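You operate a simulated robot arm through the tools that you are given. There is no shell and no other tool. Be economical: measure what you need, move in short steps, check, and stop when the job is done.

Carry out the task below with a simulated two-armed robot. There is one attempt and no reset: what you move stays moved.

TASK
Take the lid off the red tin on the far end of the roller table and lay it down there. Take the red scoop and leave it on the top shelf of the wire rack. Put the green pouch on the top of the small wooden bench away on the top of the packing bench. Close the bottom steel drawer. Take the flat brush and leave it on top of the disc on the top of the small wooden bench. Take the white tub on the top of the steel bench and put it away on the top of the wall bench. Take the orange bucket and put it on the top of the steel bench. Put the yellow bucket from the spot under the spout marked large on the tying bench. Any order will do. Set down upright: white tub.

The check looks at the end state, three seconds after you hand in, the way a careful person would. Anything else that was tipped, shoved, dropped, spilled or broken makes it a failure. A push-on lid holds only when it is set on centred and level and pressed home; a screw cap is set on level and turned clockwise until tight.

THE ROBOT
Two 7-joint arms with two-finger parallel grippers on one trunk, on a base that drives. Base frame: it is fixed to the floor where the robot stands at the start and does not move with it; the origin is under the middle of the robot, x ahead of it, y to its left, z up. Readings come in m, rad, newtons and seconds.
The left shoulder is at the start at [0.062, 0.198, 1.104], the right one opposite. With the tool pointing down near the work surface each hand reaches from about 0.1 to 0.52 m from the robot's upright axis, wherever it stands, measured 20 degrees to its own side. Places, roughly: bottom steel drawer [-0.4, 9.3, 0.2]; disc [-1.75, 7, 0.75]; flat brush (8x4x4 cm) [-0.4, 9.8, 0.8]; green pouch [-2, 8, 0.75]; orange bucket (17x19x15 cm) [4.4, 8.8, 0.8]; red scoop (20x7x6 cm) [-2, 7.4, 0.8]; red tin (7x7x6 cm) [0.5, 0, 0.8]; top of the packing bench [0.5, 1.7, 0.9]; top of the steel bench [-0.1, 9.8, 0.8]; top of the wall bench [-1.5, 0.9, 0.9]; top shelf of the wire rack [-1.5, 2.5, 0.9]; tying bench [6.3, 4.7, 0.8]; white tub (13x8x8 cm) [0.2, 10, 0.8]; yellow bucket (17x19x15 cm) [6.1, 8.5, 0.5]. Payload 1.57 kg a hand.
The TCP of each hand is the grasp point between the finger pads, 0.03 m short of the fingertips. In the tool frame z runs along the fingers and y along their closing line. Largest opening 0.11 m; finger width 0.024, thickness 0.012; the body of the gripper, 0.048 by 0.112 m, starts 0.078 m behind the TCP.
Orientation is told as [roll, pitch, yaw] about the base's x, y, z axes, in that order, counted from this pose: with the fingers straight down and closing along the base's y, the tool's x points along the base's -x, its y along +y and its z along -z.

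THE INTERFACE
- The arms move only by the tool move_arm. It takes "left_motion", "right_motion" or both (then of equal length, played together; a hand with none holds still); each is a list of rows, each a list of 7 numbers: the gripper command, from -1 (fully open) to 1 (shut), values between in proportion, then the shift along the base's x, y, z in units of 40 mm (1.0 is 40 mm), then the turn, a rotation vector about the base's x, y, z in units of 5 degrees (1.0 is 5 degrees). In form: [[fingers, dx, dy, dz, ax, ay, az], ...]. A call has 1 to 8 rows; each row shifts and turns the commanded pose from where the row before left it. A call with a number of a shift or a turn outside -1 to 1 is refused whole. Each row takes 0.2 s and may step no farther than 0.05 m and 0.15 rad from the row before; otherwise, or with a gripper value out of range, the whole call is refused. Where a pose cannot be reached the arm comes as near as it can. A force on the tool above 40 N (or 10 N above the force at the start of the call, whichever is more), or a blocked arm, ends the call early, and 0.2 s more pass. The fingers move at their own pace (about 0.072 m/s each) and stop on an object; they squeeze with about 43 N. The grip force told is the motor's: it shows also when the fingers shut on nothing. Time passes only in rows, and 0.2 s behind the last, so rows that do not move let the fingers close. It gives the time, the measured TCP pose, the force on the tool (base axes), the opening and the grip force at its end, in the units of the frame above (readings bear some noise), with the torque about the TCP (base axes, N m) and any sound that the robot's microphone picked up.
- Cameras (640 x 400 px; columns grow to the right, rows downward): "scene" is now at [0.0931, 0.0254, 1.6726]; the picture's right is [0.39, -0.92, -0.00], its down [-0.81, -0.35, -0.47] and it looks along [0.44, 0.19, -0.88] (base axes); focal length 269 px, centre (320, 200). "left" rides on the left gripper at [0.07, -0.016, -0.141] in its tool frame; the picture's right is [0.23, 0.97, 0.00], its down [-0.85, 0.20, -0.48] and it looks along [-0.47, 0.11, 0.88] (tool axes); focal length 222 px, centre (320, 200). "right" rides on the right gripper at [0.07, 0.016, -0.141] in its tool frame; the picture's right is [-0.23, 0.97, 0.00], its down [-0.85, -0.20, -0.48] and it looks along [-0.47, -0.11, 0.88] (tool axes); focal length 222 px, centre (320, 200). There is no depth. A picture from a camera that has moved, and an enlarged one, comes with that camera's place and axes in the base frame and with its lens.
- capture(camera): a new picture of that camera. It takes no simulated time.
- lift_body(by): slides the trunk up (or, below 0, down) by that many m; the arms and the scene camera ride with it, the base frame stays. It gives what a move gives, with no picture.
- steer(legs): drives the robot by 1 to 6 legs, each [ahead, left, turn to the left] in m, m and rad, along the robot's own axes; the way and the turn of a leg run together, so that a leg with both is an arc; at most 1.5 m and 3.142 rad a leg. The arms and the cameras ride along, it lands a little off, and it stops where it bumps. It gives what a move gives.
- head_to(pan, tilt): turns the head with the scene camera to pan (to the left, within 1.501 rad either way) and tilt (down, from -0.506 to 1.204), counted from straight ahead of the robot. It gives what a move gives.
- close_up(camera, box): a new picture of the part [left, top, right, bottom] of that camera's present view, enlarged. It takes no simulated time.
- sign_off(): hands the job in; it is judged then, once.

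Go step by step. Nothing tells you exact positions but the pictures and the camera data: compare them with the known pose of the tool, close in by small moves and look again before you grip or let go. The budget is 207 turns and 194 pictures, counting those below and the enlarged ones. Unless the task says otherwise, let go and move clear before handing in, and close with one line.

The tools are called as name(argument=value, ...) on one line, values as JSON. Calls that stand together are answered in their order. move_arm: Moves the arms, as the interface text tells. Its arguments: {"type":"object","properties":{"left_motion":{"type":"array","items":{"type":"array","items":{"type":"number"}}},"right_motion":{"type":"array","items":{"type":"array","items":{"type":"number"}}}},"required":[]} The other tools are called the same way: lift_body (by) slides the trunk up or down; steer (legs) drives the base; head_to (pan, tilt) turns the head that bears the scene camera; capture (camera) takes a picture; close_up (camera, box) takes an enlarged picture of a part of a camera's view; sign_off () hands the job in.

At the start:

```text
clock: 0.0
left_tcp_pos: [0.4904, 0.3055, 1.0987]
left_ee_rot: [0.0, 0.001, -0.001]
left_force: [0.1, 0.4, -0.1]
left_ft_torque: [-0.01, -0.02, 0.02]
left_finger_gap: 0.11
left_grip_force: 0.0
right_tcp_pos: [0.3617, -0.1195, 1.0581]
right_ee_rot: [0.0, 0.002, 0.002]
right_force: [0.5, 0.2, 0.0]
right_ft_torque: [0.02, 0.01, 0.01]
right_finger_gap: 0.11
right_grip_force: 0.1
trunk travel left (down, up): [-0.7, 0.29]
robot x, y, heading: [0.0026, 0.0004, 0.001]
head pan, tilt: [0.405, 1.075]
```

scene: 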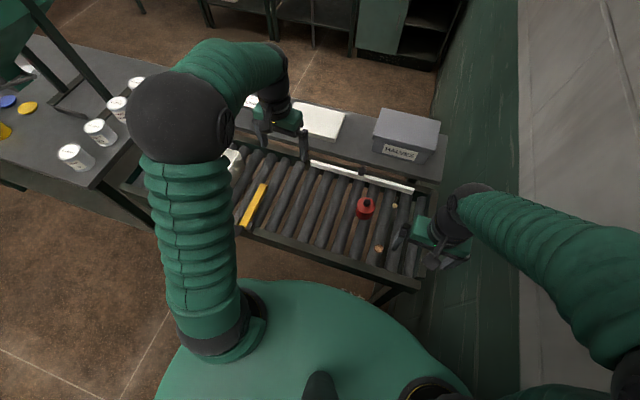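
right: 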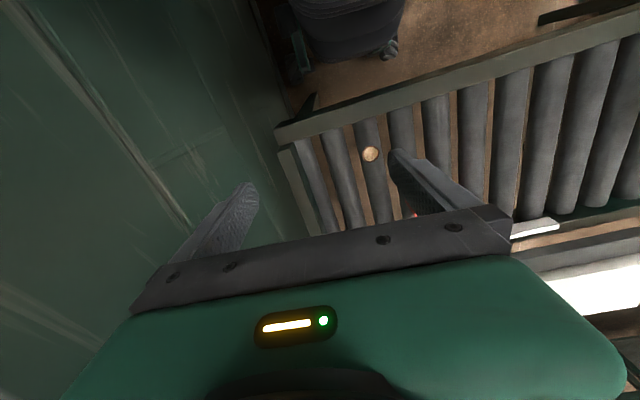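
left: 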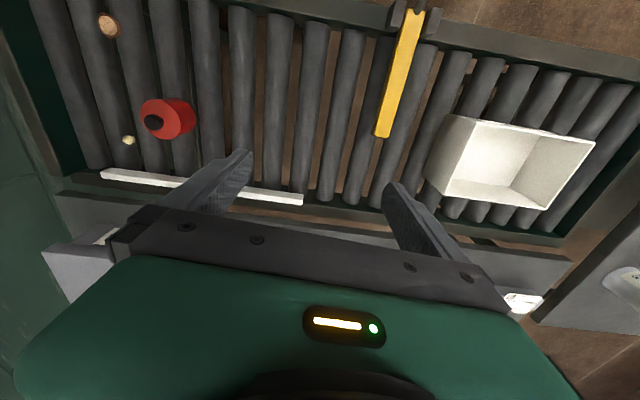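

I see the roller table ahead with the red tin, dark knob on its lid. I'll zoom in on the tin first.

close_up(camera="scene", box=[220, 140, 460, 290])

close_up(camera="left", box=[60, 0, 320, 220])

```text
2.67 times, centred on (340, 215) of scene
camera zoom: at [0.0931, 0.0254, 1.6726], right [0.39, -0.92, 0.0], down [-0.81, -0.35, -0.47], along [0.44, 0.19, -0.88], focal length 718 px, centre (267, 160)
```

zoom: 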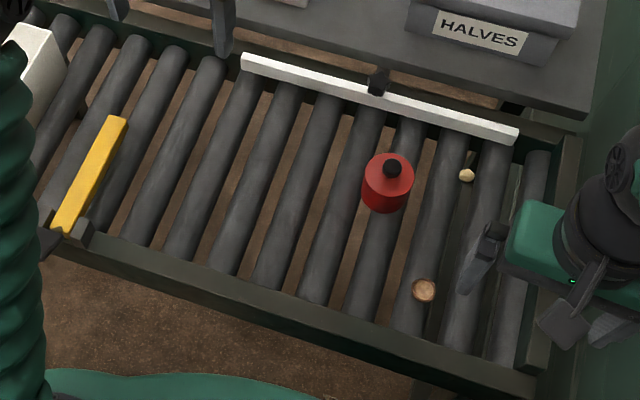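

```text
1.82 times, centred on (190, 110) of left
camera zoom: at [0.4208, 0.2899, 1.2407], right [-0.23, 0.97, 0.0], down [0.86, 0.2, 0.48], along [0.47, 0.11, -0.88], focal length 404 px, centre (556, 364)
```

zoom: 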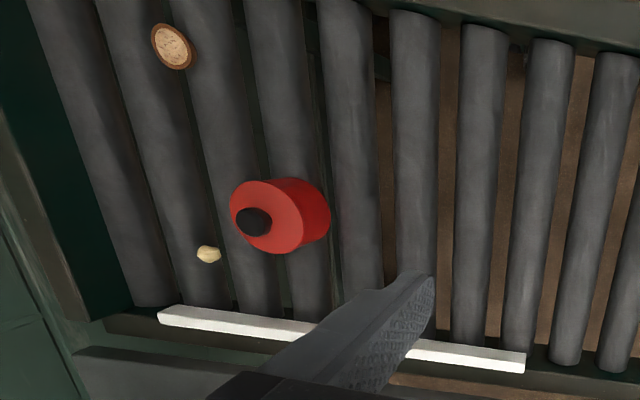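

The tin's knob triangulates to about (0.54, 0.05, 0.875). I bring the right hand above it with the fingers partly open.

move_arm(right_motion=[[-0.1, 0.7, 0.7, -0.3, 0, 0, 0], [-0.1, 0.7, 0.7, -0.3, 0, 0, 0], [-0.1, 0.7, 0.7, -0.3, 0, 0, 0], [-0.1, 0.7, 0.7, -0.3, 0, 0, 0], [-0.1, 0.7, 0.7, -0.3, 0, 0, 0], [-0.1, 0.7, 0.7, -0.3, 0, 0, 0], [-0.1, 0, 0, 0, 0, 0, 0]])

capture(camera="right")

close_up(camera="scene", box=[220, 140, 460, 290])

```text
clock: 1.6
left_tcp_pos: [0.4897, 0.3069, 1.0991]
left_ee_rot: [0.002, 0.0, -0.001]
left_force: [-0.8, 0.0, -0.2]
left_ft_torque: [-0.02, 0.01, 0.0]
left_finger_gap: 0.1099
left_grip_force: 0.1
right_tcp_pos: [0.5305, 0.0503, 0.9852]
right_ee_rot: [-0.003, -0.001, 0.0]
right_force: [0.3, -0.7, -0.2]
right_ft_torque: [0.03, -0.01, -0.01]
right_finger_gap: 0.0606
right_grip_force: 0.1
trunk travel left (down, up): [-0.7, 0.29]
robot x, y, heading: [-0.0025, 0.0012, -0.002]
head pan, tilt: [0.405, 1.075]
```

```text
188 pictures are left
camera right: at [0.4607, 0.0673, 1.1267], right [0.23, 0.97, 0.0], down [0.85, -0.2, 0.48], along [0.47, -0.11, -0.88], focal length 222 px, centre (320, 200)
```

right: 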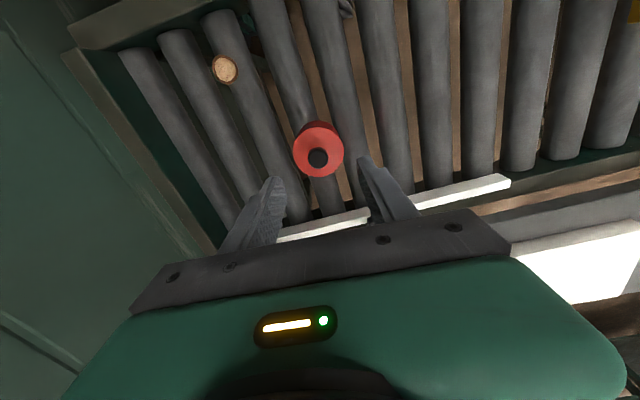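

```text
2.67 times, centred on (340, 215) of scene
camera zoom: at [0.0935, 0.0272, 1.6726], right [0.39, -0.92, 0.0], down [-0.81, -0.35, -0.47], along [0.44, 0.19, -0.88], focal length 718 px, centre (267, 160)
```

zoom: 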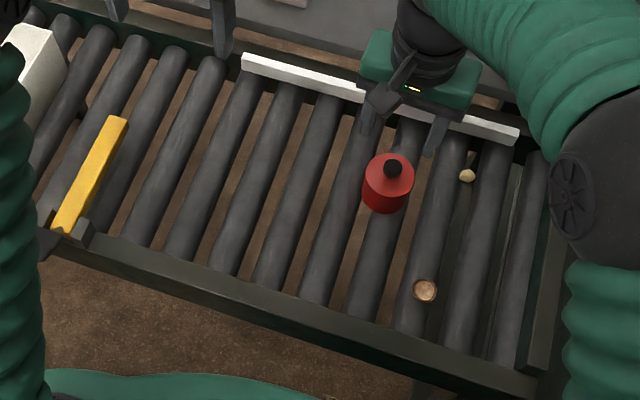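

Knob confirmed at (0.540, 0.047), top about 0.877, lid about 0.85. I descend so the fingertips straddle the knob just over the lid.

move_arm(right_motion=[[-0.1, 0.24, -0.08, -0.8, 0, 0, 0], [-0.1, 0, 0, -0.8, 0, 0, 0], [-0.1, 0, 0, -0.7, 0, 0, 0], [-0.1, 0, 0, -0.1, 0, 0, 0]])

capture(camera="right")

close_up(camera="scene", box=[300, 160, 420, 235])

```text
clock: 2.6
left_tcp_pos: [0.4904, 0.3063, 1.1005]
left_ee_rot: [0.0, 0.0, -0.001]
left_force: [-0.4, 0.1, -0.1]
left_ft_torque: [0.02, 0.0, 0.0]
left_finger_gap: 0.1101
left_grip_force: 0.1
right_tcp_pos: [0.5386, 0.0447, 0.8885]
right_ee_rot: [-0.001, -0.001, 0.001]
right_force: [0.0, -0.3, 0.1]
right_ft_torque: [0.01, -0.07, 0.01]
right_finger_gap: 0.0605
right_grip_force: 0.1
trunk travel left (down, up): [-0.7, 0.29]
robot x, y, heading: [0.0027, -0.0029, -0.001]
head pan, tilt: [0.405, 1.075]
```

```text
186 pictures are left
camera right: at [0.4696, 0.0622, 1.0302], right [0.23, 0.97, 0.0], down [0.86, -0.2, 0.48], along [0.47, -0.11, -0.88], focal length 222 px, centre (320, 200)
```

right: 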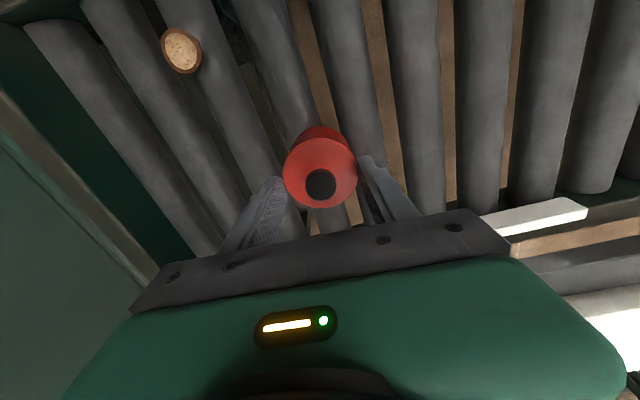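

```text
5.33 times, centred on (360, 198) of scene
camera zoom: at [0.0947, 0.0265, 1.6725], right [0.39, -0.92, 0.0], down [-0.81, -0.35, -0.47], along [0.43, 0.19, -0.88], focal length 1435 px, centre (107, 213)
```

zoom: 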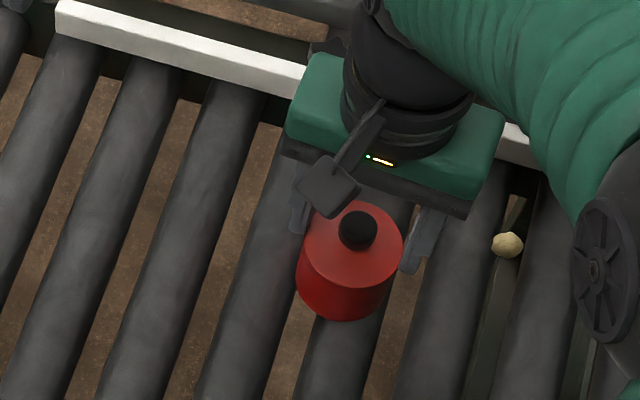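

Aligned; tips about 8 mm over the lid. I lower a few mm and close on the knob.

move_arm(right_motion=[[-0.1, 0.02, 0.02, -0.12, 0, 0, 0], [0.6, 0, 0, 0, 0, 0, 0], [1, 0, 0, 0, 0, 0, 0], [1, 0, 0, 0, 0, 0, 0], [1, 0, 0, 0, 0, 0, 0]])

capture(camera="right")

```text
clock: 3.8
left_tcp_pos: [0.4888, 0.307, 1.1006]
left_ee_rot: [-0.001, -0.001, 0.0]
left_force: [-0.8, 0.3, 0.1]
left_ft_torque: [0.0, -0.01, -0.01]
left_finger_gap: 0.11
left_grip_force: 0.0
right_tcp_pos: [0.5395, 0.0493, 0.8881]
right_ee_rot: [-0.001, -0.007, 0.0]
right_force: [1.8, 2.1, 33.3]
right_ft_torque: [0.07, 0.0, -0.01]
right_finger_gap: 0.0225
right_grip_force: 35.1
trunk travel left (down, up): [-0.7, 0.29]
robot x, y, heading: [0.0019, 0.0031, -0.0]
head pan, tilt: [0.405, 1.075]
```

```text
184 pictures are left
camera right: at [0.4684, 0.0638, 1.0287], right [0.23, 0.97, 0.0], down [0.85, -0.2, 0.48], along [0.47, -0.11, -0.88], focal length 222 px, centre (320, 200)
```

right: 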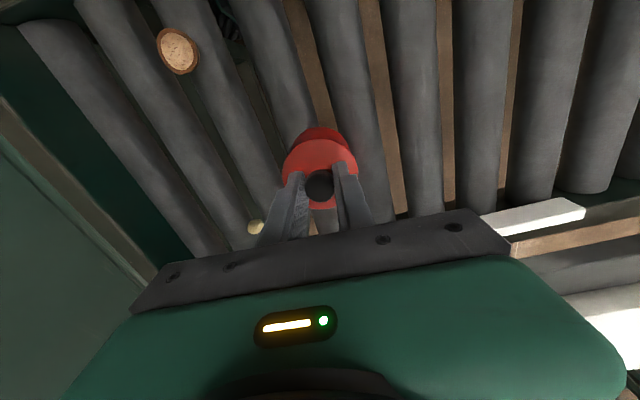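

Gripped the knob at 22 mm gap. I lift 4 cm slowly and see whether the tin comes along.

move_arm(right_motion=[[1, 0, 0, 0.12, 0, 0, 0], [1, 0, 0, 0.1, 0, 0, 0], [1, 0, 0, 0.1, 0, 0, 0], [1, 0, 0, 0.1, 0, 0, 0], [1, 0, 0, 0.2, 0, 0, 0], [1, 0, 0, 0.2, 0, 0, 0]])

close_up(camera="scene", box=[300, 160, 420, 235])

```text
clock: 5.2
left_tcp_pos: [0.4904, 0.3063, 1.1003]
left_ee_rot: [-0.003, 0.0, 0.002]
left_force: [-0.2, 1.8, -0.4]
left_ft_torque: [0.02, -0.03, -0.03]
left_finger_gap: 0.1101
left_grip_force: 0.0
right_tcp_pos: [0.5383, 0.047, 0.9165]
right_ee_rot: [-0.001, -0.001, 0.0]
right_force: [-0.8, 0.2, -0.2]
right_ft_torque: [-0.01, -0.02, -0.01]
right_finger_gap: 0.0224
right_grip_force: 34.8
trunk travel left (down, up): [-0.7, 0.29]
robot x, y, heading: [-0.0012, -0.0022, 0.001]
head pan, tilt: [0.405, 1.075]
heard: snap
```

```text
5.33 times, centred on (360, 198) of scene
camera zoom: at [0.0936, 0.0265, 1.6726], right [0.39, -0.92, 0.0], down [-0.81, -0.35, -0.47], along [0.44, 0.19, -0.88], focal length 1435 px, centre (107, 213)
```

zoom: 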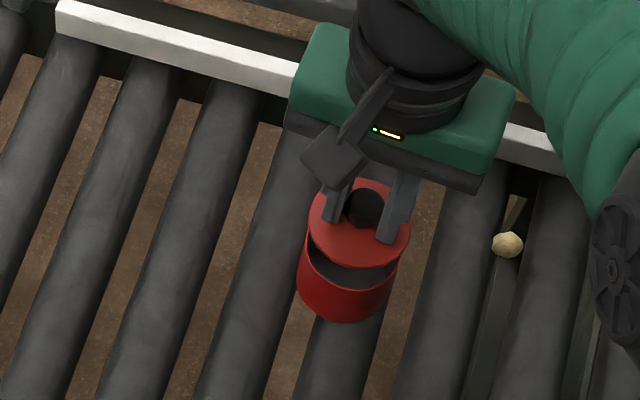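

The lid snapped off cleanly. A gap between rollers lies at y≈0.133; I move the lid there so that it rests on two rollers, beside the tin.

move_arm(right_motion=[[1, 0, 0, 0.4, 0, 0, 0], [1, 0, 0.7, 0.2, 0, 0, 0], [1, 0, 0.8, 0, 0, 0, 0], [1, 0, 0.67, 0, 0, 0, 0], [1, 0, 0, -0.7, 0, 0, 0], [1, 0, 0, -0.6, 0, 0, 0], [1, 0, 0, 0, 0, 0, 0]])

close_up(camera="scene", box=[300, 160, 420, 235])

capture(camera="right")

```text
clock: 7.0
left_tcp_pos: [0.4878, 0.3056, 1.0976]
left_ee_rot: [0.002, -0.003, -0.001]
left_force: [0.2, 0.1, -0.2]
left_ft_torque: [0.01, 0.01, 0.01]
left_finger_gap: 0.1098
left_grip_force: 0.1
right_tcp_pos: [0.5669, 0.1045, 0.9007]
right_ee_rot: [0.014, -0.023, -0.069]
right_force: [-1.0, 0.9, -0.4]
right_ft_torque: [0.0, 0.01, -0.01]
right_finger_gap: 0.0221
right_grip_force: 35.2
trunk travel left (down, up): [-0.7, 0.29]
robot x, y, heading: [-0.0015, 0.0004, -0.002]
head pan, tilt: [0.405, 1.075]
stopped in row 7 (right hand): the arm was blocked; the commanded pose is now the measured one
```

```text
5.33 times, centred on (360, 198) of scene
camera zoom: at [0.0941, 0.0273, 1.6705], right [0.39, -0.92, 0.0], down [-0.81, -0.35, -0.47], along [0.43, 0.19, -0.88], focal length 1435 px, centre (107, 213)
```

zoom: 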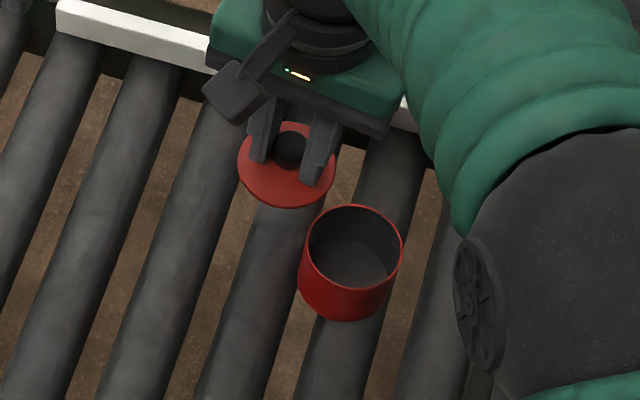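

```text
181 pictures are left
camera right: at [0.4951, 0.1236, 1.0419], right [0.29, 0.96, 0.02], down [0.83, -0.26, 0.5], along [0.48, -0.13, -0.87], focal length 222 px, centre (320, 200)
```

right: 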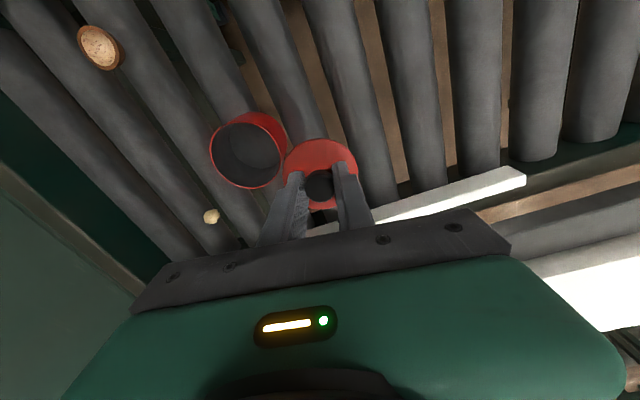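

The arm hit its reach limit there. I draw the lid back nearer to the robot (x≈0.46) and then over to y≈0.133.

move_arm(right_motion=[[1, -0.4, 0.1, 0.5, 0, 0, 0.3], [1, -0.8, 0.2, 0, -0.1, 0.2, 0.3], [1, -0.8, 0.2, 0, -0.1, 0.1, 0.2], [1, -0.6, 0.2, 0, 0, 0, 0], [1, 0, 0, 0, 0, 0, 0]])

close_up(camera="scene", box=[300, 160, 420, 235])

```text
clock: 8.1
left_tcp_pos: [0.4873, 0.3045, 1.1033]
left_ee_rot: [0.001, -0.004, 0.001]
left_force: [-0.5, -0.1, 1.0]
left_ft_torque: [0.0, 0.02, 0.0]
left_finger_gap: 0.11
left_grip_force: 0.1
right_tcp_pos: [0.5001, 0.0632, 0.9126]
right_ee_rot: [-0.027, 0.016, -0.151]
right_force: [0.6, 0.1, 0.6]
right_ft_torque: [-0.01, -0.01, 0.0]
right_finger_gap: 0.0223
right_grip_force: 34.7
trunk travel left (down, up): [-0.7, 0.29]
robot x, y, heading: [0.0008, 0.0001, 0.002]
head pan, tilt: [0.405, 1.075]
stopped in row 5 (right hand): the arm was blocked; the commanded pose is now the measured one
```

```text
5.33 times, centred on (360, 198) of scene
camera zoom: at [0.0937, 0.0265, 1.675], right [0.39, -0.92, 0.0], down [-0.81, -0.35, -0.47], along [0.44, 0.19, -0.88], focal length 1435 px, centre (107, 213)
```

zoom: 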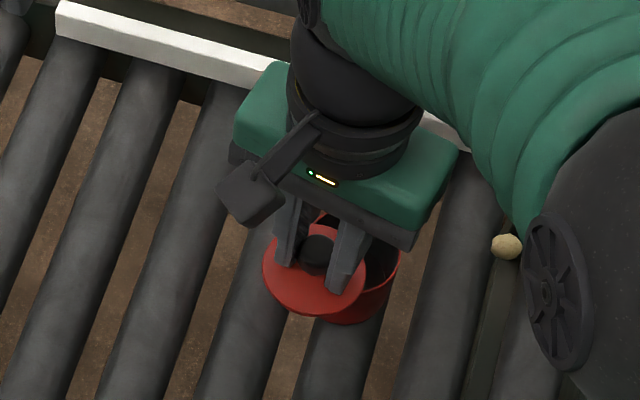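

The right arm can't go further left. I use the clear gap to the right of the tin instead, (0.525, −0.043), between the two small crumbs, straightening the tool.

move_arm(right_motion=[[1, 0, -0.1, 0.7, 0, 0, 0], [1, 0.1, -0.5, 0, 0.1, 0, 0.5], [1, 0.2, -0.7, 0, 0.1, -0.1, 0.6], [1, 0.2, -0.7, 0, 0.1, -0.1, 0.6], [1, 0.15, -0.65, 0, 0, 0, 0], [1, 0, 0, 0, 0, 0, 0]])

close_up(camera="scene", box=[320, 160, 440, 235])

capture(camera="right")

```text
clock: 9.5
left_tcp_pos: [0.4878, 0.3048, 1.1009]
left_ee_rot: [0.0, -0.005, -0.002]
left_force: [0.3, -0.9, -0.2]
left_ft_torque: [-0.01, 0.0, 0.01]
left_finger_gap: 0.11
left_grip_force: 0.0
right_tcp_pos: [0.5247, -0.0351, 0.9411]
right_ee_rot: [0.007, -0.002, 0.011]
right_force: [-0.6, -0.5, 0.7]
right_ft_torque: [-0.01, -0.04, 0.01]
right_finger_gap: 0.0223
right_grip_force: 35.4
trunk travel left (down, up): [-0.7, 0.29]
robot x, y, heading: [-0.0, -0.0002, -0.002]
head pan, tilt: [0.405, 1.075]
```

```text
5.33 times, centred on (380, 198) of scene
camera zoom: at [0.0946, 0.0261, 1.6726], right [0.39, -0.92, 0.0], down [-0.81, -0.35, -0.47], along [0.43, 0.19, -0.88], focal length 1435 px, centre (0, 213)
```

zoom: 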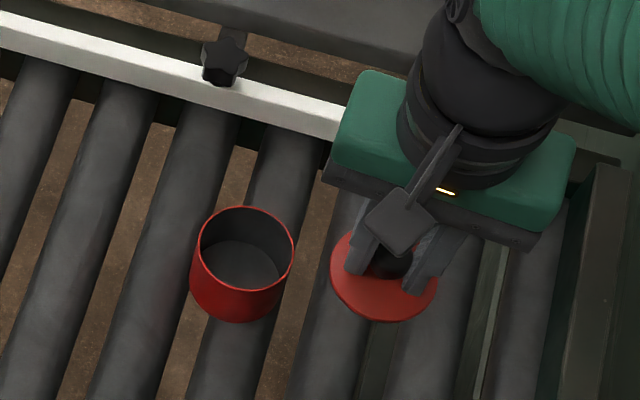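

```text
178 pictures are left
camera right: at [0.4535, -0.0212, 1.0823], right [0.22, 0.98, 0.01], down [0.86, -0.19, 0.48], along [0.47, -0.1, -0.88], focal length 222 px, centre (320, 200)
```

right: 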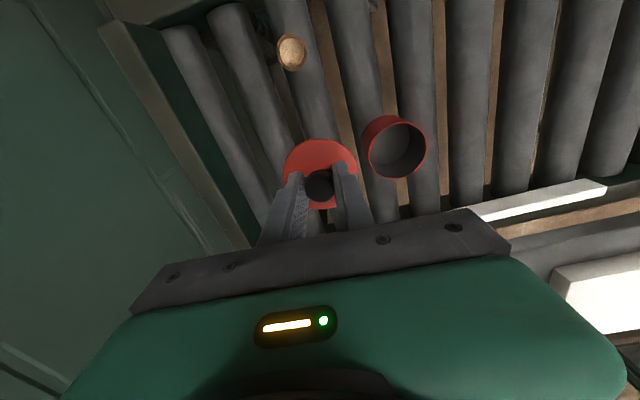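

Lid is over the clear spot. I lower it gently until contact.

move_arm(right_motion=[[1, 0, -0.2, -0.7, 0, 0, 0], [1, 0, 0, -0.8, 0, 0, 0], [1, 0, 0, -0.6, 0, 0, 0], [1, 0, 0, -0.2, 0, 0, 0], [1, 0, 0, -0.15, 0, 0, 0], [1, 0, 0, -0.1, 0, 0, 0], [1, 0, 0, -0.1, 0, 0, 0]])

close_up(camera="scene", box=[320, 160, 440, 235])

capture(camera="left")

```text
clock: 11.1
left_tcp_pos: [0.4836, 0.3048, 1.1046]
left_ee_rot: [0.0, -0.006, 0.0]
left_force: [-0.1, -0.5, -0.2]
left_ft_torque: [0.02, 0.01, -0.01]
left_finger_gap: 0.11
left_grip_force: 0.1
right_tcp_pos: [0.525, -0.0435, 0.8408]
right_ee_rot: [0.006, -0.011, 0.009]
right_force: [2.7, -0.9, 39.2]
right_ft_torque: [-0.15, 0.13, 0.02]
right_finger_gap: 0.0222
right_grip_force: 34.8
trunk travel left (down, up): [-0.7, 0.29]
robot x, y, heading: [-0.005, 0.0007, 0.001]
head pan, tilt: [0.405, 1.075]
```

```text
5.33 times, centred on (380, 198) of scene
camera zoom: at [0.0867, 0.0266, 1.6739], right [0.39, -0.92, 0.0], down [-0.81, -0.35, -0.48], along [0.44, 0.19, -0.88], focal length 1435 px, centre (0, 213)
```

zoom: 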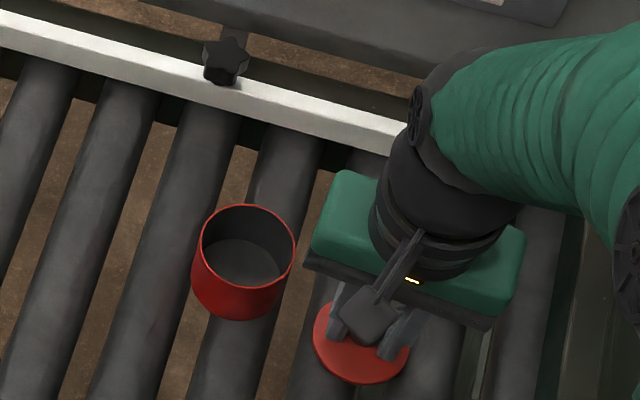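

```text
176 pictures are left
camera left: at [0.4119, 0.2898, 1.245], right [-0.23, 0.97, 0.0], down [0.85, 0.2, 0.48], along [0.47, 0.11, -0.88], focal length 222 px, centre (320, 200)
```

left: 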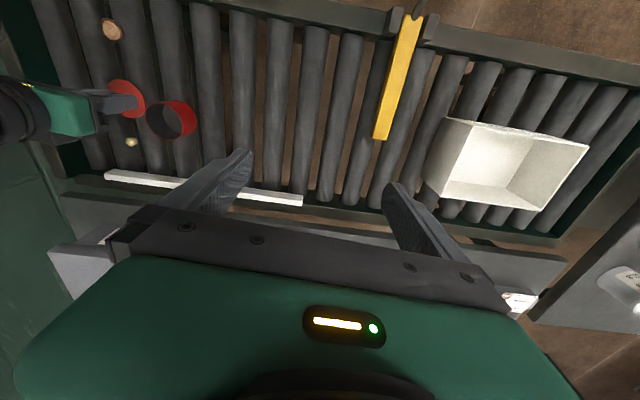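

Lid touches the rollers. I ease up slightly, open a little, and raise the hand.

move_arm(right_motion=[[1, 0, 0, 0.15, 0, 0, 0], [0.3, 0, 0, 0, 0, 0, 0], [0.2, 0, 0, 0, 0, 0, 0], [0.2, 0, 0, 0.4, 0, 0, 0], [0.2, 0, 0, 0.8, 0, 0, 0], [0.2, 0, 0, 1, 0, 0, 0], [0.2, 0, 0, 1, 0, 0, 0], [0.2, 0, 0, 1, 0, 0, 0]])

close_up(camera="scene", box=[320, 160, 440, 235])

head_to(pan=0.9, tilt=0.45)

capture(camera="scene")

```text
clock: 12.9
left_tcp_pos: [0.4865, 0.3041, 1.1021]
left_ee_rot: [0.0, -0.005, -0.002]
left_force: [0.4, -0.3, 0.7]
left_ft_torque: [0.01, 0.02, 0.06]
left_finger_gap: 0.1101
left_grip_force: 0.0
right_tcp_pos: [0.5241, -0.0435, 1.0092]
right_ee_rot: [0.004, -0.002, 0.01]
right_force: [-0.3, 0.0, 0.1]
right_ft_torque: [-0.05, -0.04, -0.01]
right_finger_gap: 0.044
right_grip_force: 0.1
trunk travel left (down, up): [-0.7, 0.29]
robot x, y, heading: [0.003, 0.0005, 0.003]
head pan, tilt: [0.405, 1.075]
```

```text
5.33 times, centred on (380, 198) of scene
camera zoom: at [0.0921, 0.0257, 1.6727], right [0.39, -0.92, 0.0], down [-0.81, -0.35, -0.47], along [0.44, 0.19, -0.88], focal length 1435 px, centre (0, 213)
```

zoom: 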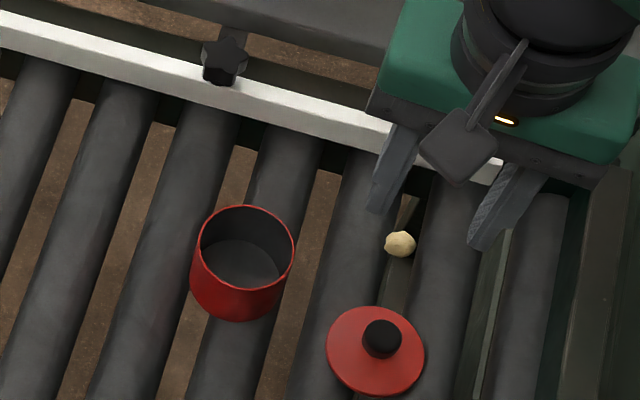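

```text
clock: 13.9
left_tcp_pos: [0.4876, 0.3035, 1.1019]
left_ee_rot: [0.001, -0.004, 0.0]
left_force: [0.5, -0.3, -0.7]
left_ft_torque: [0.03, -0.03, -0.04]
left_finger_gap: 0.11
left_grip_force: 0.0
right_tcp_pos: [0.5256, -0.0423, 1.0089]
right_ee_rot: [0.005, -0.003, 0.011]
right_force: [-1.4, -0.3, -0.1]
right_ft_torque: [0.02, 0.01, -0.01]
right_finger_gap: 0.0439
right_grip_force: 0.1
trunk travel left (down, up): [-0.7, 0.29]
robot x, y, heading: [0.0007, -0.0013, 0.001]
head pan, tilt: [0.901, 0.45]
```

```text
174 pictures are left
camera scene: at [0.0921, 0.0726, 1.7231], right [0.78, -0.62, 0.0], down [-0.27, -0.34, -0.9], along [0.56, 0.7, -0.44], focal length 269 px, centre (320, 200)
```

scene: 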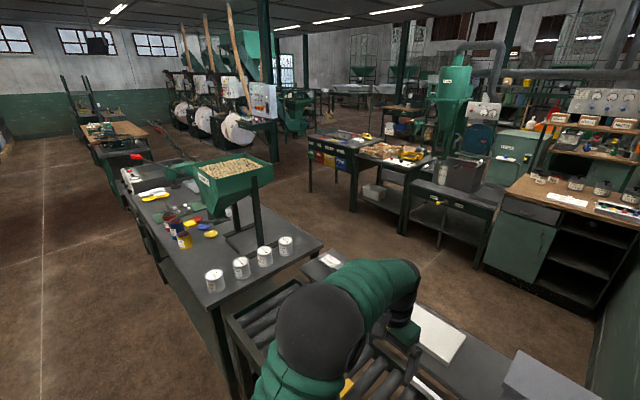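

The lid is lying level beside the tin. Now I tuck the arms in, back away from the table and turn to see the corridor.

move_arm(right_motion=[[0.2, -0.8, -0.4, 0.5, 0, 0, 0], [0.2, -0.8, -0.4, 0.5, 0, 0, 0], [0.2, -0.8, -0.4, 0.5, 0, 0, 0], [0.2, -0.8, -0.4, 0.5, 0, 0, 0], [0.2, -0.8, -0.4, 0.3, 0, 0, 0], [0.2, -0.8, -0.4, 0, 0, 0, 0]], left_motion=[[-1, -0.7, -0.2, 0, 0, 0, 0], [-1, -0.7, -0.2, 0, 0, 0, 0], [-1, -0.7, -0.2, 0, 0, 0, 0], [-1, -0.7, -0.2, 0, 0, 0, 0], [-1, -0.7, -0.2, 0, 0, 0, 0], [-1, -0.7, -0.2, 0, 0, 0, 0]])

head_to(pan=1.5, tilt=0.55)

capture(camera="scene")

```text
clock: 15.3
left_tcp_pos: [0.3149, 0.2548, 1.1028]
left_ee_rot: [0.001, -0.005, 0.001]
left_force: [-0.7, 0.7, 0.7]
left_ft_torque: [0.02, -0.02, 0.0]
left_finger_gap: 0.1099
left_grip_force: 0.0
right_tcp_pos: [0.3327, -0.1408, 1.1034]
right_ee_rot: [0.007, -0.004, 0.011]
right_force: [-0.6, -0.3, 0.3]
right_ft_torque: [0.0, -0.04, 0.01]
right_finger_gap: 0.0442
right_grip_force: 0.0
trunk travel left (down, up): [-0.7, 0.29]
robot x, y, heading: [-0.0021, 0.0034, -0.003]
head pan, tilt: [0.901, 0.45]
```

```text
clock: 16.3
left_tcp_pos: [0.3192, 0.2567, 1.101]
left_ee_rot: [-0.001, -0.002, 0.001]
left_force: [0.1, 1.0, 0.0]
left_ft_torque: [0.0, 0.0, 0.0]
left_finger_gap: 0.1098
left_grip_force: 0.2
right_tcp_pos: [0.3346, -0.1387, 1.1025]
right_ee_rot: [0.007, -0.002, 0.011]
right_force: [0.8, 0.5, 0.9]
right_ft_torque: [0.01, 0.0, -0.01]
right_finger_gap: 0.0441
right_grip_force: 0.0
trunk travel left (down, up): [-0.7, 0.29]
robot x, y, heading: [0.0033, -0.0018, -0.002]
head pan, tilt: [1.499, 0.55]
```

```text
173 pictures are left
camera scene: at [0.0393, 0.089, 1.7143], right [1.0, -0.07, 0.0], down [-0.04, -0.52, -0.85], along [0.06, 0.85, -0.52], focal length 269 px, centre (320, 200)
```

scene: 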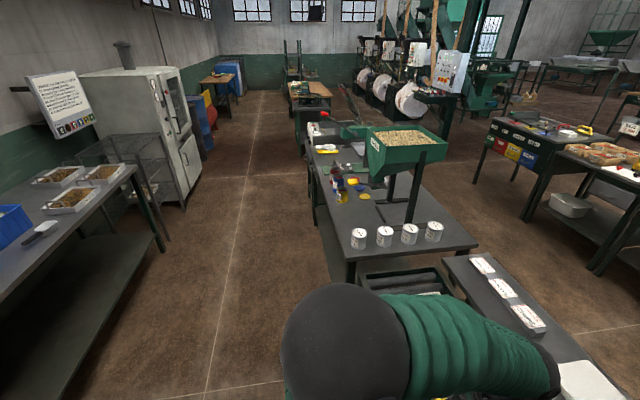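

I see the whole corridor: wall bench left at x≈-1.3, wire rack beyond it, packing bench on the right from x≈0.1, and the small wooden bench in the far back. I back off, turn left and drive up the corridor, first half way.

steer(legs=[[-0.55, 0, 0], [0, 0, 1.571], [1.5, 0, 0], [1.5, 0, 0]])

head_to(pan=0, tilt=0.4)

capture(camera="scene")

```text
clock: 37.4
left_tcp_pos: [-0.8742, 3.3143, 1.1013]
left_ee_rot: [-0.001, -0.004, 1.607]
left_force: [1.0, -0.3, 0.2]
left_ft_torque: [0.02, -0.04, 0.0]
left_finger_gap: 0.11
left_grip_force: 0.1
right_tcp_pos: [-0.4806, 3.3439, 1.1027]
right_ee_rot: [0.007, -0.002, 1.618]
right_force: [-0.2, 0.6, -0.3]
right_ft_torque: [-0.03, -0.02, 0.01]
right_finger_gap: 0.0442
right_grip_force: 0.1
trunk travel left (down, up): [-0.7, 0.29]
robot x, y, heading: [-0.6074, 3.0071, 1.61]
head pan, tilt: [1.499, 0.55]
```

```text
clock: 39.0
left_tcp_pos: [-0.8762, 3.3135, 1.1037]
left_ee_rot: [0.0, -0.004, 1.608]
left_force: [0.6, 0.2, -0.2]
left_ft_torque: [0.03, 0.0, -0.02]
left_finger_gap: 0.1099
left_grip_force: 0.0
right_tcp_pos: [-0.4821, 3.3458, 1.1018]
right_ee_rot: [0.007, -0.003, 1.619]
right_force: [0.3, 0.2, -0.3]
right_ft_torque: [0.02, -0.01, 0.02]
right_finger_gap: 0.044
right_grip_force: 0.1
trunk travel left (down, up): [-0.7, 0.29]
robot x, y, heading: [-0.6072, 3.0089, 1.608]
head pan, tilt: [0.0, 0.4]
```

```text
172 pictures are left
camera scene: at [-0.6126, 3.1293, 1.728], right [1.0, 0.04, 0.0], down [0.01, -0.39, -0.92], along [-0.03, 0.92, -0.39], focal length 269 px, centre (320, 200)
```

scene: 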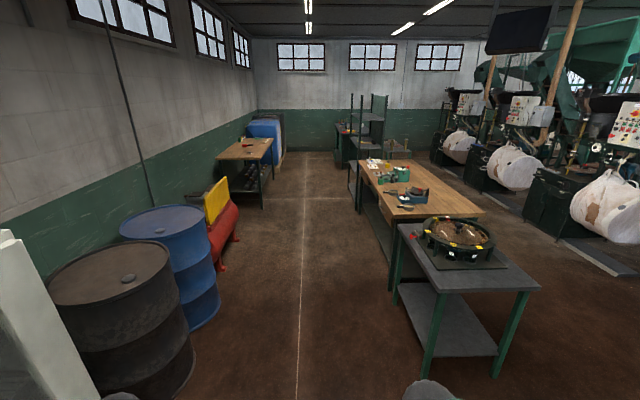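

Clear way ahead. I drive on to beside the wooden bench and turn to face it.

steer(legs=[[0, 0, -0.04], [1.5, 0, 0], [1.5, 0, 0], [1.3, 0, 0], [0, 0, 1.571]])

head_to(pan=0, tilt=0.6)

capture(camera="scene")

```text
clock: 63.7
left_tcp_pos: [-0.8779, 7.0488, 1.1027]
left_ee_rot: [0.003, -0.002, 3.101]
left_force: [0.0, -0.4, 0.2]
left_ft_torque: [-0.04, -0.01, -0.01]
left_finger_gap: 0.11
left_grip_force: 0.0
right_tcp_pos: [-0.8775, 7.4454, 1.1018]
right_ee_rot: [0.01, -0.002, 3.112]
right_force: [1.1, 1.2, 0.1]
right_ft_torque: [-0.02, 0.01, 0.0]
right_finger_gap: 0.0439
right_grip_force: 0.0
trunk travel left (down, up): [-0.7, 0.29]
robot x, y, heading: [-0.5514, 7.2866, 3.1]
head pan, tilt: [0.0, 0.4]
```

```text
clock: 64.4
left_tcp_pos: [-0.8787, 7.0493, 1.1019]
left_ee_rot: [0.004, -0.005, 3.1]
left_force: [0.6, 0.3, 0.3]
left_ft_torque: [-0.01, 0.01, -0.02]
left_finger_gap: 0.11
left_grip_force: 0.1
right_tcp_pos: [-0.8772, 7.4441, 1.102]
right_ee_rot: [0.009, -0.002, 3.11]
right_force: [0.3, -0.1, 0.0]
right_ft_torque: [0.02, 0.01, 0.02]
right_finger_gap: 0.0437
right_grip_force: 0.0
trunk travel left (down, up): [-0.7, 0.29]
robot x, y, heading: [-0.5459, 7.289, 3.102]
head pan, tilt: [0.0, 0.6]
```

```text
171 pictures are left
camera scene: at [-0.6696, 7.297, 1.7098], right [0.04, 1.0, 0.0], down [0.56, -0.02, -0.82], along [-0.82, 0.03, -0.57], focal length 269 px, centre (320, 200)
```

scene: 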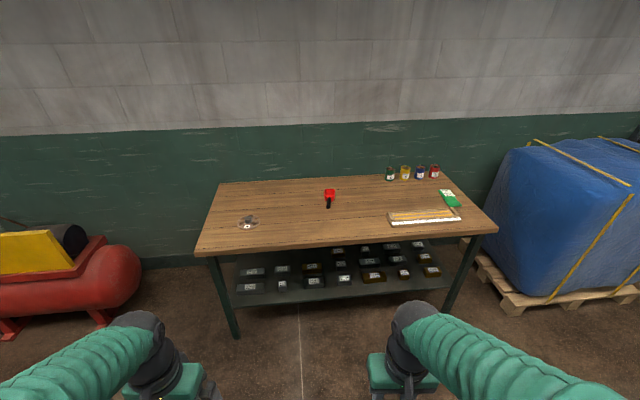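

The bench holds the scoop (≈(-2.05,7.4)), disc (≈(-1.85,6.92)) and pouch (≈(-2.04,8.17)). I zoom for detail.

close_up(camera="scene", box=[200, 160, 360, 260])

close_up(camera="scene", box=[360, 150, 520, 250])

head_to(pan=0, tilt=1.2)

capture(camera="scene")

```text
4.00 times, centred on (280, 210) of scene
camera zoom: at [-0.6696, 7.297, 1.7098], right [0.04, 1.0, 0.0], down [0.56, -0.02, -0.82], along [-0.82, 0.03, -0.57], focal length 1076 px, centre (480, 160)
```

zoom: 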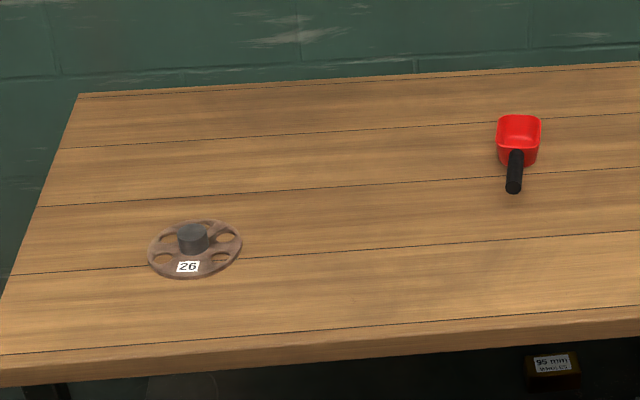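

```text
4.00 times, centred on (440, 200) of scene
camera zoom: at [-0.6696, 7.297, 1.7098], right [0.04, 1.0, 0.0], down [0.56, -0.02, -0.82], along [-0.82, 0.03, -0.57], focal length 1076 px, centre (-160, 200)
```

zoom: 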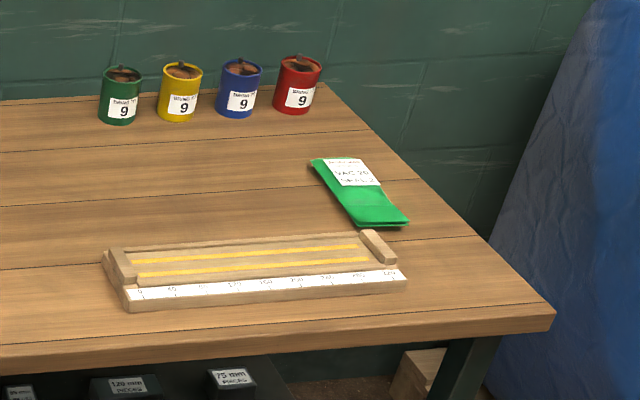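

```text
clock: 65.4
left_tcp_pos: [-0.8782, 7.0458, 1.1021]
left_ee_rot: [0.0, -0.003, 3.102]
left_force: [0.7, 0.4, 0.1]
left_ft_torque: [0.03, 0.0, 0.0]
left_finger_gap: 0.11
left_grip_force: 0.0
right_tcp_pos: [-0.8774, 7.4414, 1.1015]
right_ee_rot: [0.006, -0.002, 3.111]
right_force: [0.1, -0.8, -0.3]
right_ft_torque: [0.03, -0.01, -0.03]
right_finger_gap: 0.0439
right_grip_force: 0.1
trunk travel left (down, up): [-0.7, 0.29]
robot x, y, heading: [-0.5506, 7.2903, 3.098]
head pan, tilt: [0.0, 1.201]
```

```text
168 pictures are left
camera scene: at [-0.6369, 7.2913, 1.6653], right [0.04, 1.0, 0.0], down [0.93, -0.04, -0.36], along [-0.36, 0.01, -0.93], focal length 269 px, centre (320, 200)
```

scene: 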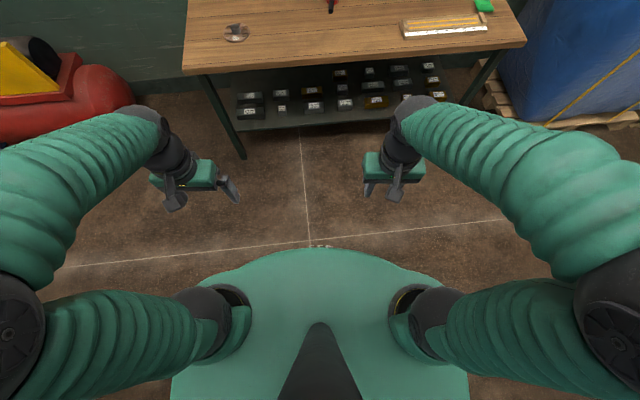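

I approach: straighten, move ahead 0.7 m and 0.31 m right, so the left hand lines up with the scoop handle.

steer(legs=[[0, 0, 0.041], [0.7, -0.31, 0]])

capture(camera="scene")

capture(camera="left")

```text
clock: 69.9
left_tcp_pos: [-1.5616, 7.3276, 1.1017]
left_ee_rot: [0.001, -0.003, -3.127]
left_force: [0.5, -0.1, 0.2]
left_ft_torque: [0.01, 0.02, 0.0]
left_finger_gap: 0.1099
left_grip_force: 0.0
right_tcp_pos: [-1.5827, 7.7228, 1.1025]
right_ee_rot: [0.004, -0.002, -3.117]
right_force: [0.7, -0.5, 0.6]
right_ft_torque: [0.03, 0.02, 0.01]
right_finger_gap: 0.0441
right_grip_force: 0.1
trunk travel left (down, up): [-0.7, 0.29]
robot x, y, heading: [-1.2483, 7.592, -3.125]
head pan, tilt: [0.0, 1.201]
```

```text
167 pictures are left
camera scene: at [-1.3336, 7.5859, 1.6653], right [-0.02, 1.0, 0.0], down [0.93, 0.01, -0.36], along [-0.36, 0.0, -0.93], focal length 269 px, centre (320, 200)
```

scene: 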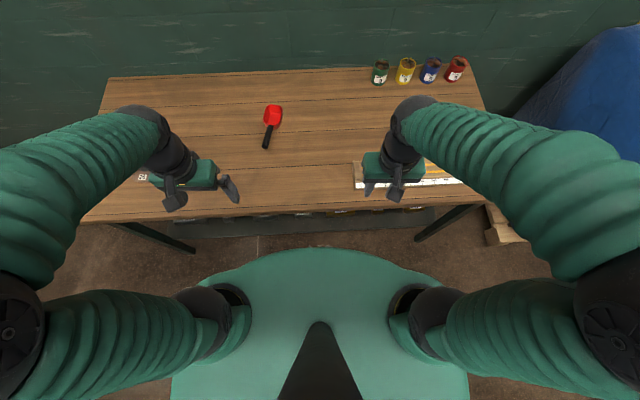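

```text
166 pictures are left
camera left: at [-1.4919, 7.346, 1.2429], right [0.24, -0.97, 0.0], down [-0.85, -0.21, 0.48], along [-0.47, -0.12, -0.88], focal length 222 px, centre (320, 200)
```

left: 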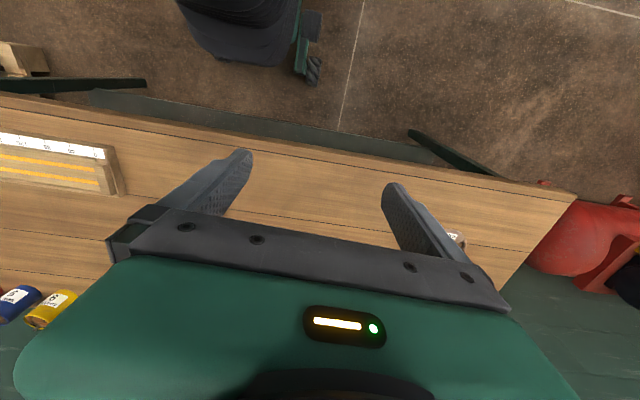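

The hand camera shows the base front about 0.25 m ahead of its axis, bench edge x≈-1.65. I can creep another 0.15 m.

steer(legs=[[0.15, 0, 0]])

move_arm(left_motion=[[0, -0.7, 0, -0.7, 0, 0, 0], [0, -0.7, 0, -0.7, 0, 0, 0], [0, -0.7, 0.4, -0.7, 0, 0, 0], [0, -0.5, 0.4, -0.7, 0, 0, 0], [0, 0, 0, -0.7, 0, 0, 0], [0, 0, 0, -0.7, 0, 0, 0]])

capture(camera="left")

close_up(camera="scene", box=[180, 80, 340, 180])

```text
clock: 71.3
left_tcp_pos: [-1.7064, 7.3267, 1.1018]
left_ee_rot: [0.001, -0.005, -3.125]
left_force: [0.1, 0.5, 0.2]
left_ft_torque: [0.0, 0.0, -0.02]
left_finger_gap: 0.1098
left_grip_force: 0.0
right_tcp_pos: [-1.7301, 7.7236, 1.103]
right_ee_rot: [0.009, -0.004, -3.117]
right_force: [0.3, -1.1, -0.1]
right_ft_torque: [0.0, 0.02, -0.03]
right_finger_gap: 0.044
right_grip_force: 0.0
trunk travel left (down, up): [-0.7, 0.29]
robot x, y, heading: [-1.3955, 7.5863, -3.121]
head pan, tilt: [0.0, 1.201]
```

```text
clock: 72.7
left_tcp_pos: [-1.8143, 7.3589, 0.934]
left_ee_rot: [-0.002, -0.005, -3.126]
left_force: [-0.6, -1.0, -0.3]
left_ft_torque: [-0.02, -0.04, 0.03]
left_finger_gap: 0.055
left_grip_force: 0.0
right_tcp_pos: [-1.7308, 7.7213, 1.102]
right_ee_rot: [0.005, -0.001, -3.114]
right_force: [0.1, -0.3, -0.2]
right_ft_torque: [0.03, -0.02, 0.01]
right_finger_gap: 0.0441
right_grip_force: 0.1
trunk travel left (down, up): [-0.7, 0.29]
robot x, y, heading: [-1.3932, 7.5869, -3.125]
head pan, tilt: [0.0, 1.201]
```

```text
165 pictures are left
camera left: at [-1.7454, 7.377, 1.075], right [0.24, -0.97, 0.0], down [-0.85, -0.21, 0.48], along [-0.47, -0.12, -0.88], focal length 222 px, centre (320, 200)
```

left: 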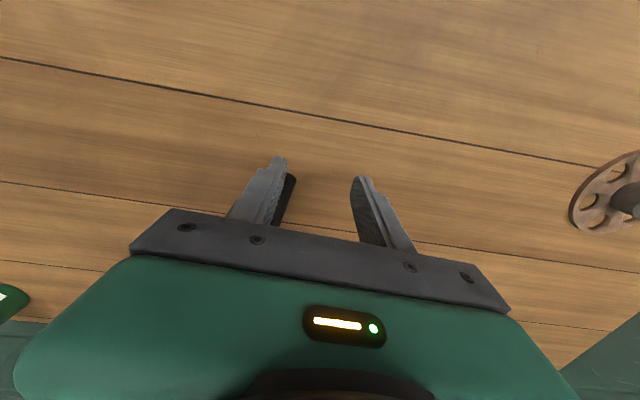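

```text
4.00 times, centred on (260, 130) of scene
camera zoom: at [-1.4849, 7.5844, 1.6651], right [-0.02, 1.0, 0.0], down [0.93, 0.02, -0.36], along [-0.36, -0.01, -0.93], focal length 1076 px, centre (560, 480)
```

zoom: 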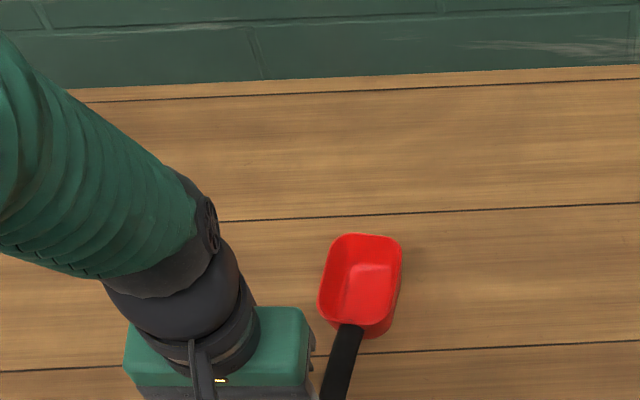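

The handle seems to be nearly under the fingers, slightly toward +y. I move in above it and look again.

move_arm(left_motion=[[-0.3, -0.8, 0.2, -0.2, 0, 0, 0], [-0.3, -0.8, 0.1, -0.2, 0, 0, 0], [-0.3, -0.7, 0, -0.3, 0, 0, 0], [-0.3, 0, 0, 0, 0, 0, 0]])

capture(camera="left")

close_up(camera="scene", box=[180, 80, 340, 180])

```text
clock: 73.7
left_tcp_pos: [-1.906, 7.3722, 0.9065]
left_ee_rot: [-0.001, -0.005, -3.126]
left_force: [0.7, 1.1, 0.3]
left_ft_torque: [-0.01, 0.0, 0.0]
left_finger_gap: 0.0715
left_grip_force: 0.1
right_tcp_pos: [-1.7312, 7.7217, 1.1028]
right_ee_rot: [0.007, -0.002, -3.116]
right_force: [0.8, 0.2, 0.1]
right_ft_torque: [0.0, 0.03, -0.01]
right_finger_gap: 0.044
right_grip_force: 0.1
trunk travel left (down, up): [-0.7, 0.29]
robot x, y, heading: [-1.3945, 7.5899, -3.127]
head pan, tilt: [0.0, 1.201]
```

```text
163 pictures are left
camera left: at [-1.8372, 7.3906, 1.0467], right [0.24, -0.97, 0.0], down [-0.85, -0.21, 0.48], along [-0.47, -0.12, -0.88], focal length 222 px, centre (320, 200)
```

left: 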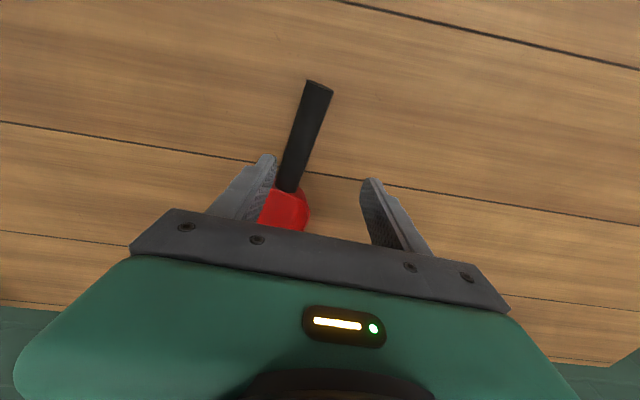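

```text
4.00 times, centred on (260, 130) of scene
camera zoom: at [-1.4834, 7.5851, 1.6652], right [-0.02, 1.0, 0.0], down [0.93, 0.01, -0.36], along [-0.36, -0.01, -0.93], focal length 1076 px, centre (560, 480)
```

zoom: 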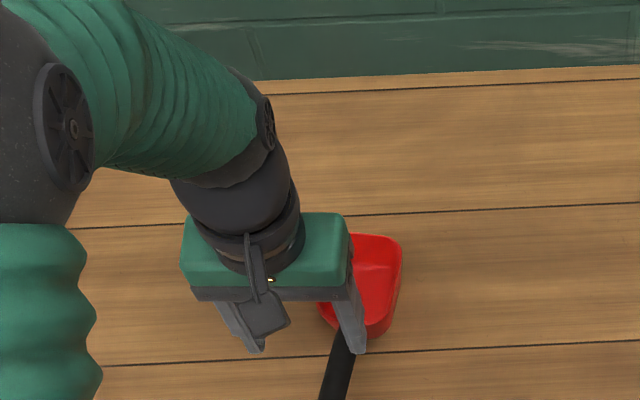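

Left camera puts the handle from (-1.845, 7.390) to (-1.97, 7.399). I centre on it and go down to z≈0.80.

move_arm(left_motion=[[-0.3, -0.8, 0.6, 0, 0, 0, 0], [-0.3, 0, 0, -0.8, 0, 0, 0], [-0.3, 0, 0, -0.9, 0, 0, 0], [-0.3, 0, 0, -0.9, 0, 0, 0], [-0.3, 0, 0, 0, 0, 0, 0]])

capture(camera="left")

close_up(camera="scene", box=[180, 80, 340, 180])

```text
clock: 74.3
left_tcp_pos: [-1.9372, 7.3992, 0.8924]
left_ee_rot: [-0.002, -0.003, -3.126]
left_force: [2.9, -0.1, 5.9]
left_ft_torque: [0.22, 0.05, -0.09]
left_finger_gap: 0.0717
left_grip_force: 0.4
right_tcp_pos: [-1.7287, 7.7222, 1.1032]
right_ee_rot: [0.006, -0.003, -3.115]
right_force: [-0.3, -0.9, -0.2]
right_ft_torque: [-0.01, 0.01, 0.01]
right_finger_gap: 0.0439
right_grip_force: 0.1
trunk travel left (down, up): [-0.7, 0.29]
robot x, y, heading: [-1.395, 7.5856, -3.126]
head pan, tilt: [0.0, 1.201]
stopped in row 2 (left hand): the force on the tool passed its limit at 74 N (the readings are from after the stop); the commanded pose is now the measured one
```

```text
161 pictures are left
camera left: at [-1.8677, 7.4172, 1.033], right [0.24, -0.97, 0.0], down [-0.85, -0.21, 0.48], along [-0.47, -0.11, -0.88], focal length 222 px, centre (320, 200)
```

left: 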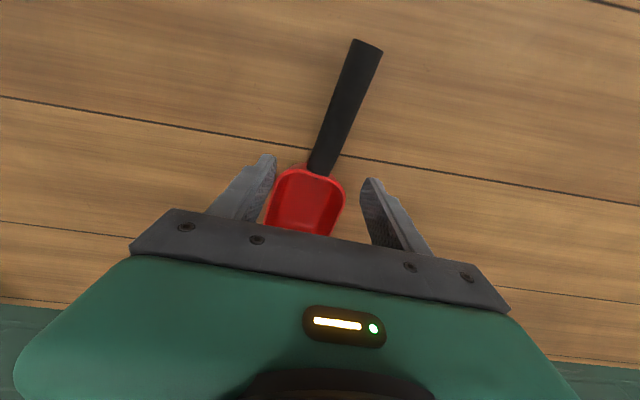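

```text
4.00 times, centred on (260, 130) of scene
camera zoom: at [-1.4818, 7.5878, 1.6652], right [-0.02, 1.0, 0.0], down [0.93, 0.01, -0.36], along [-0.36, -0.01, -0.93], focal length 1076 px, centre (560, 480)
```

zoom: 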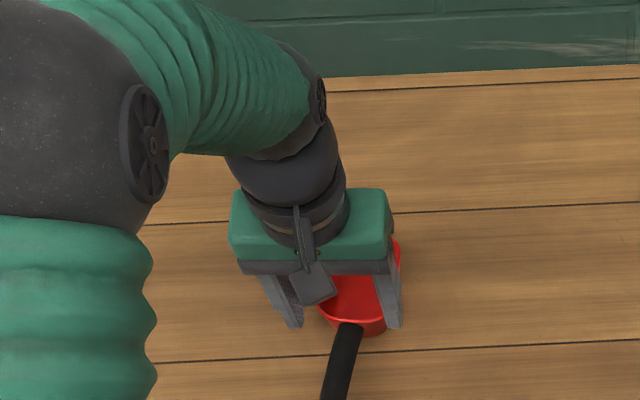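

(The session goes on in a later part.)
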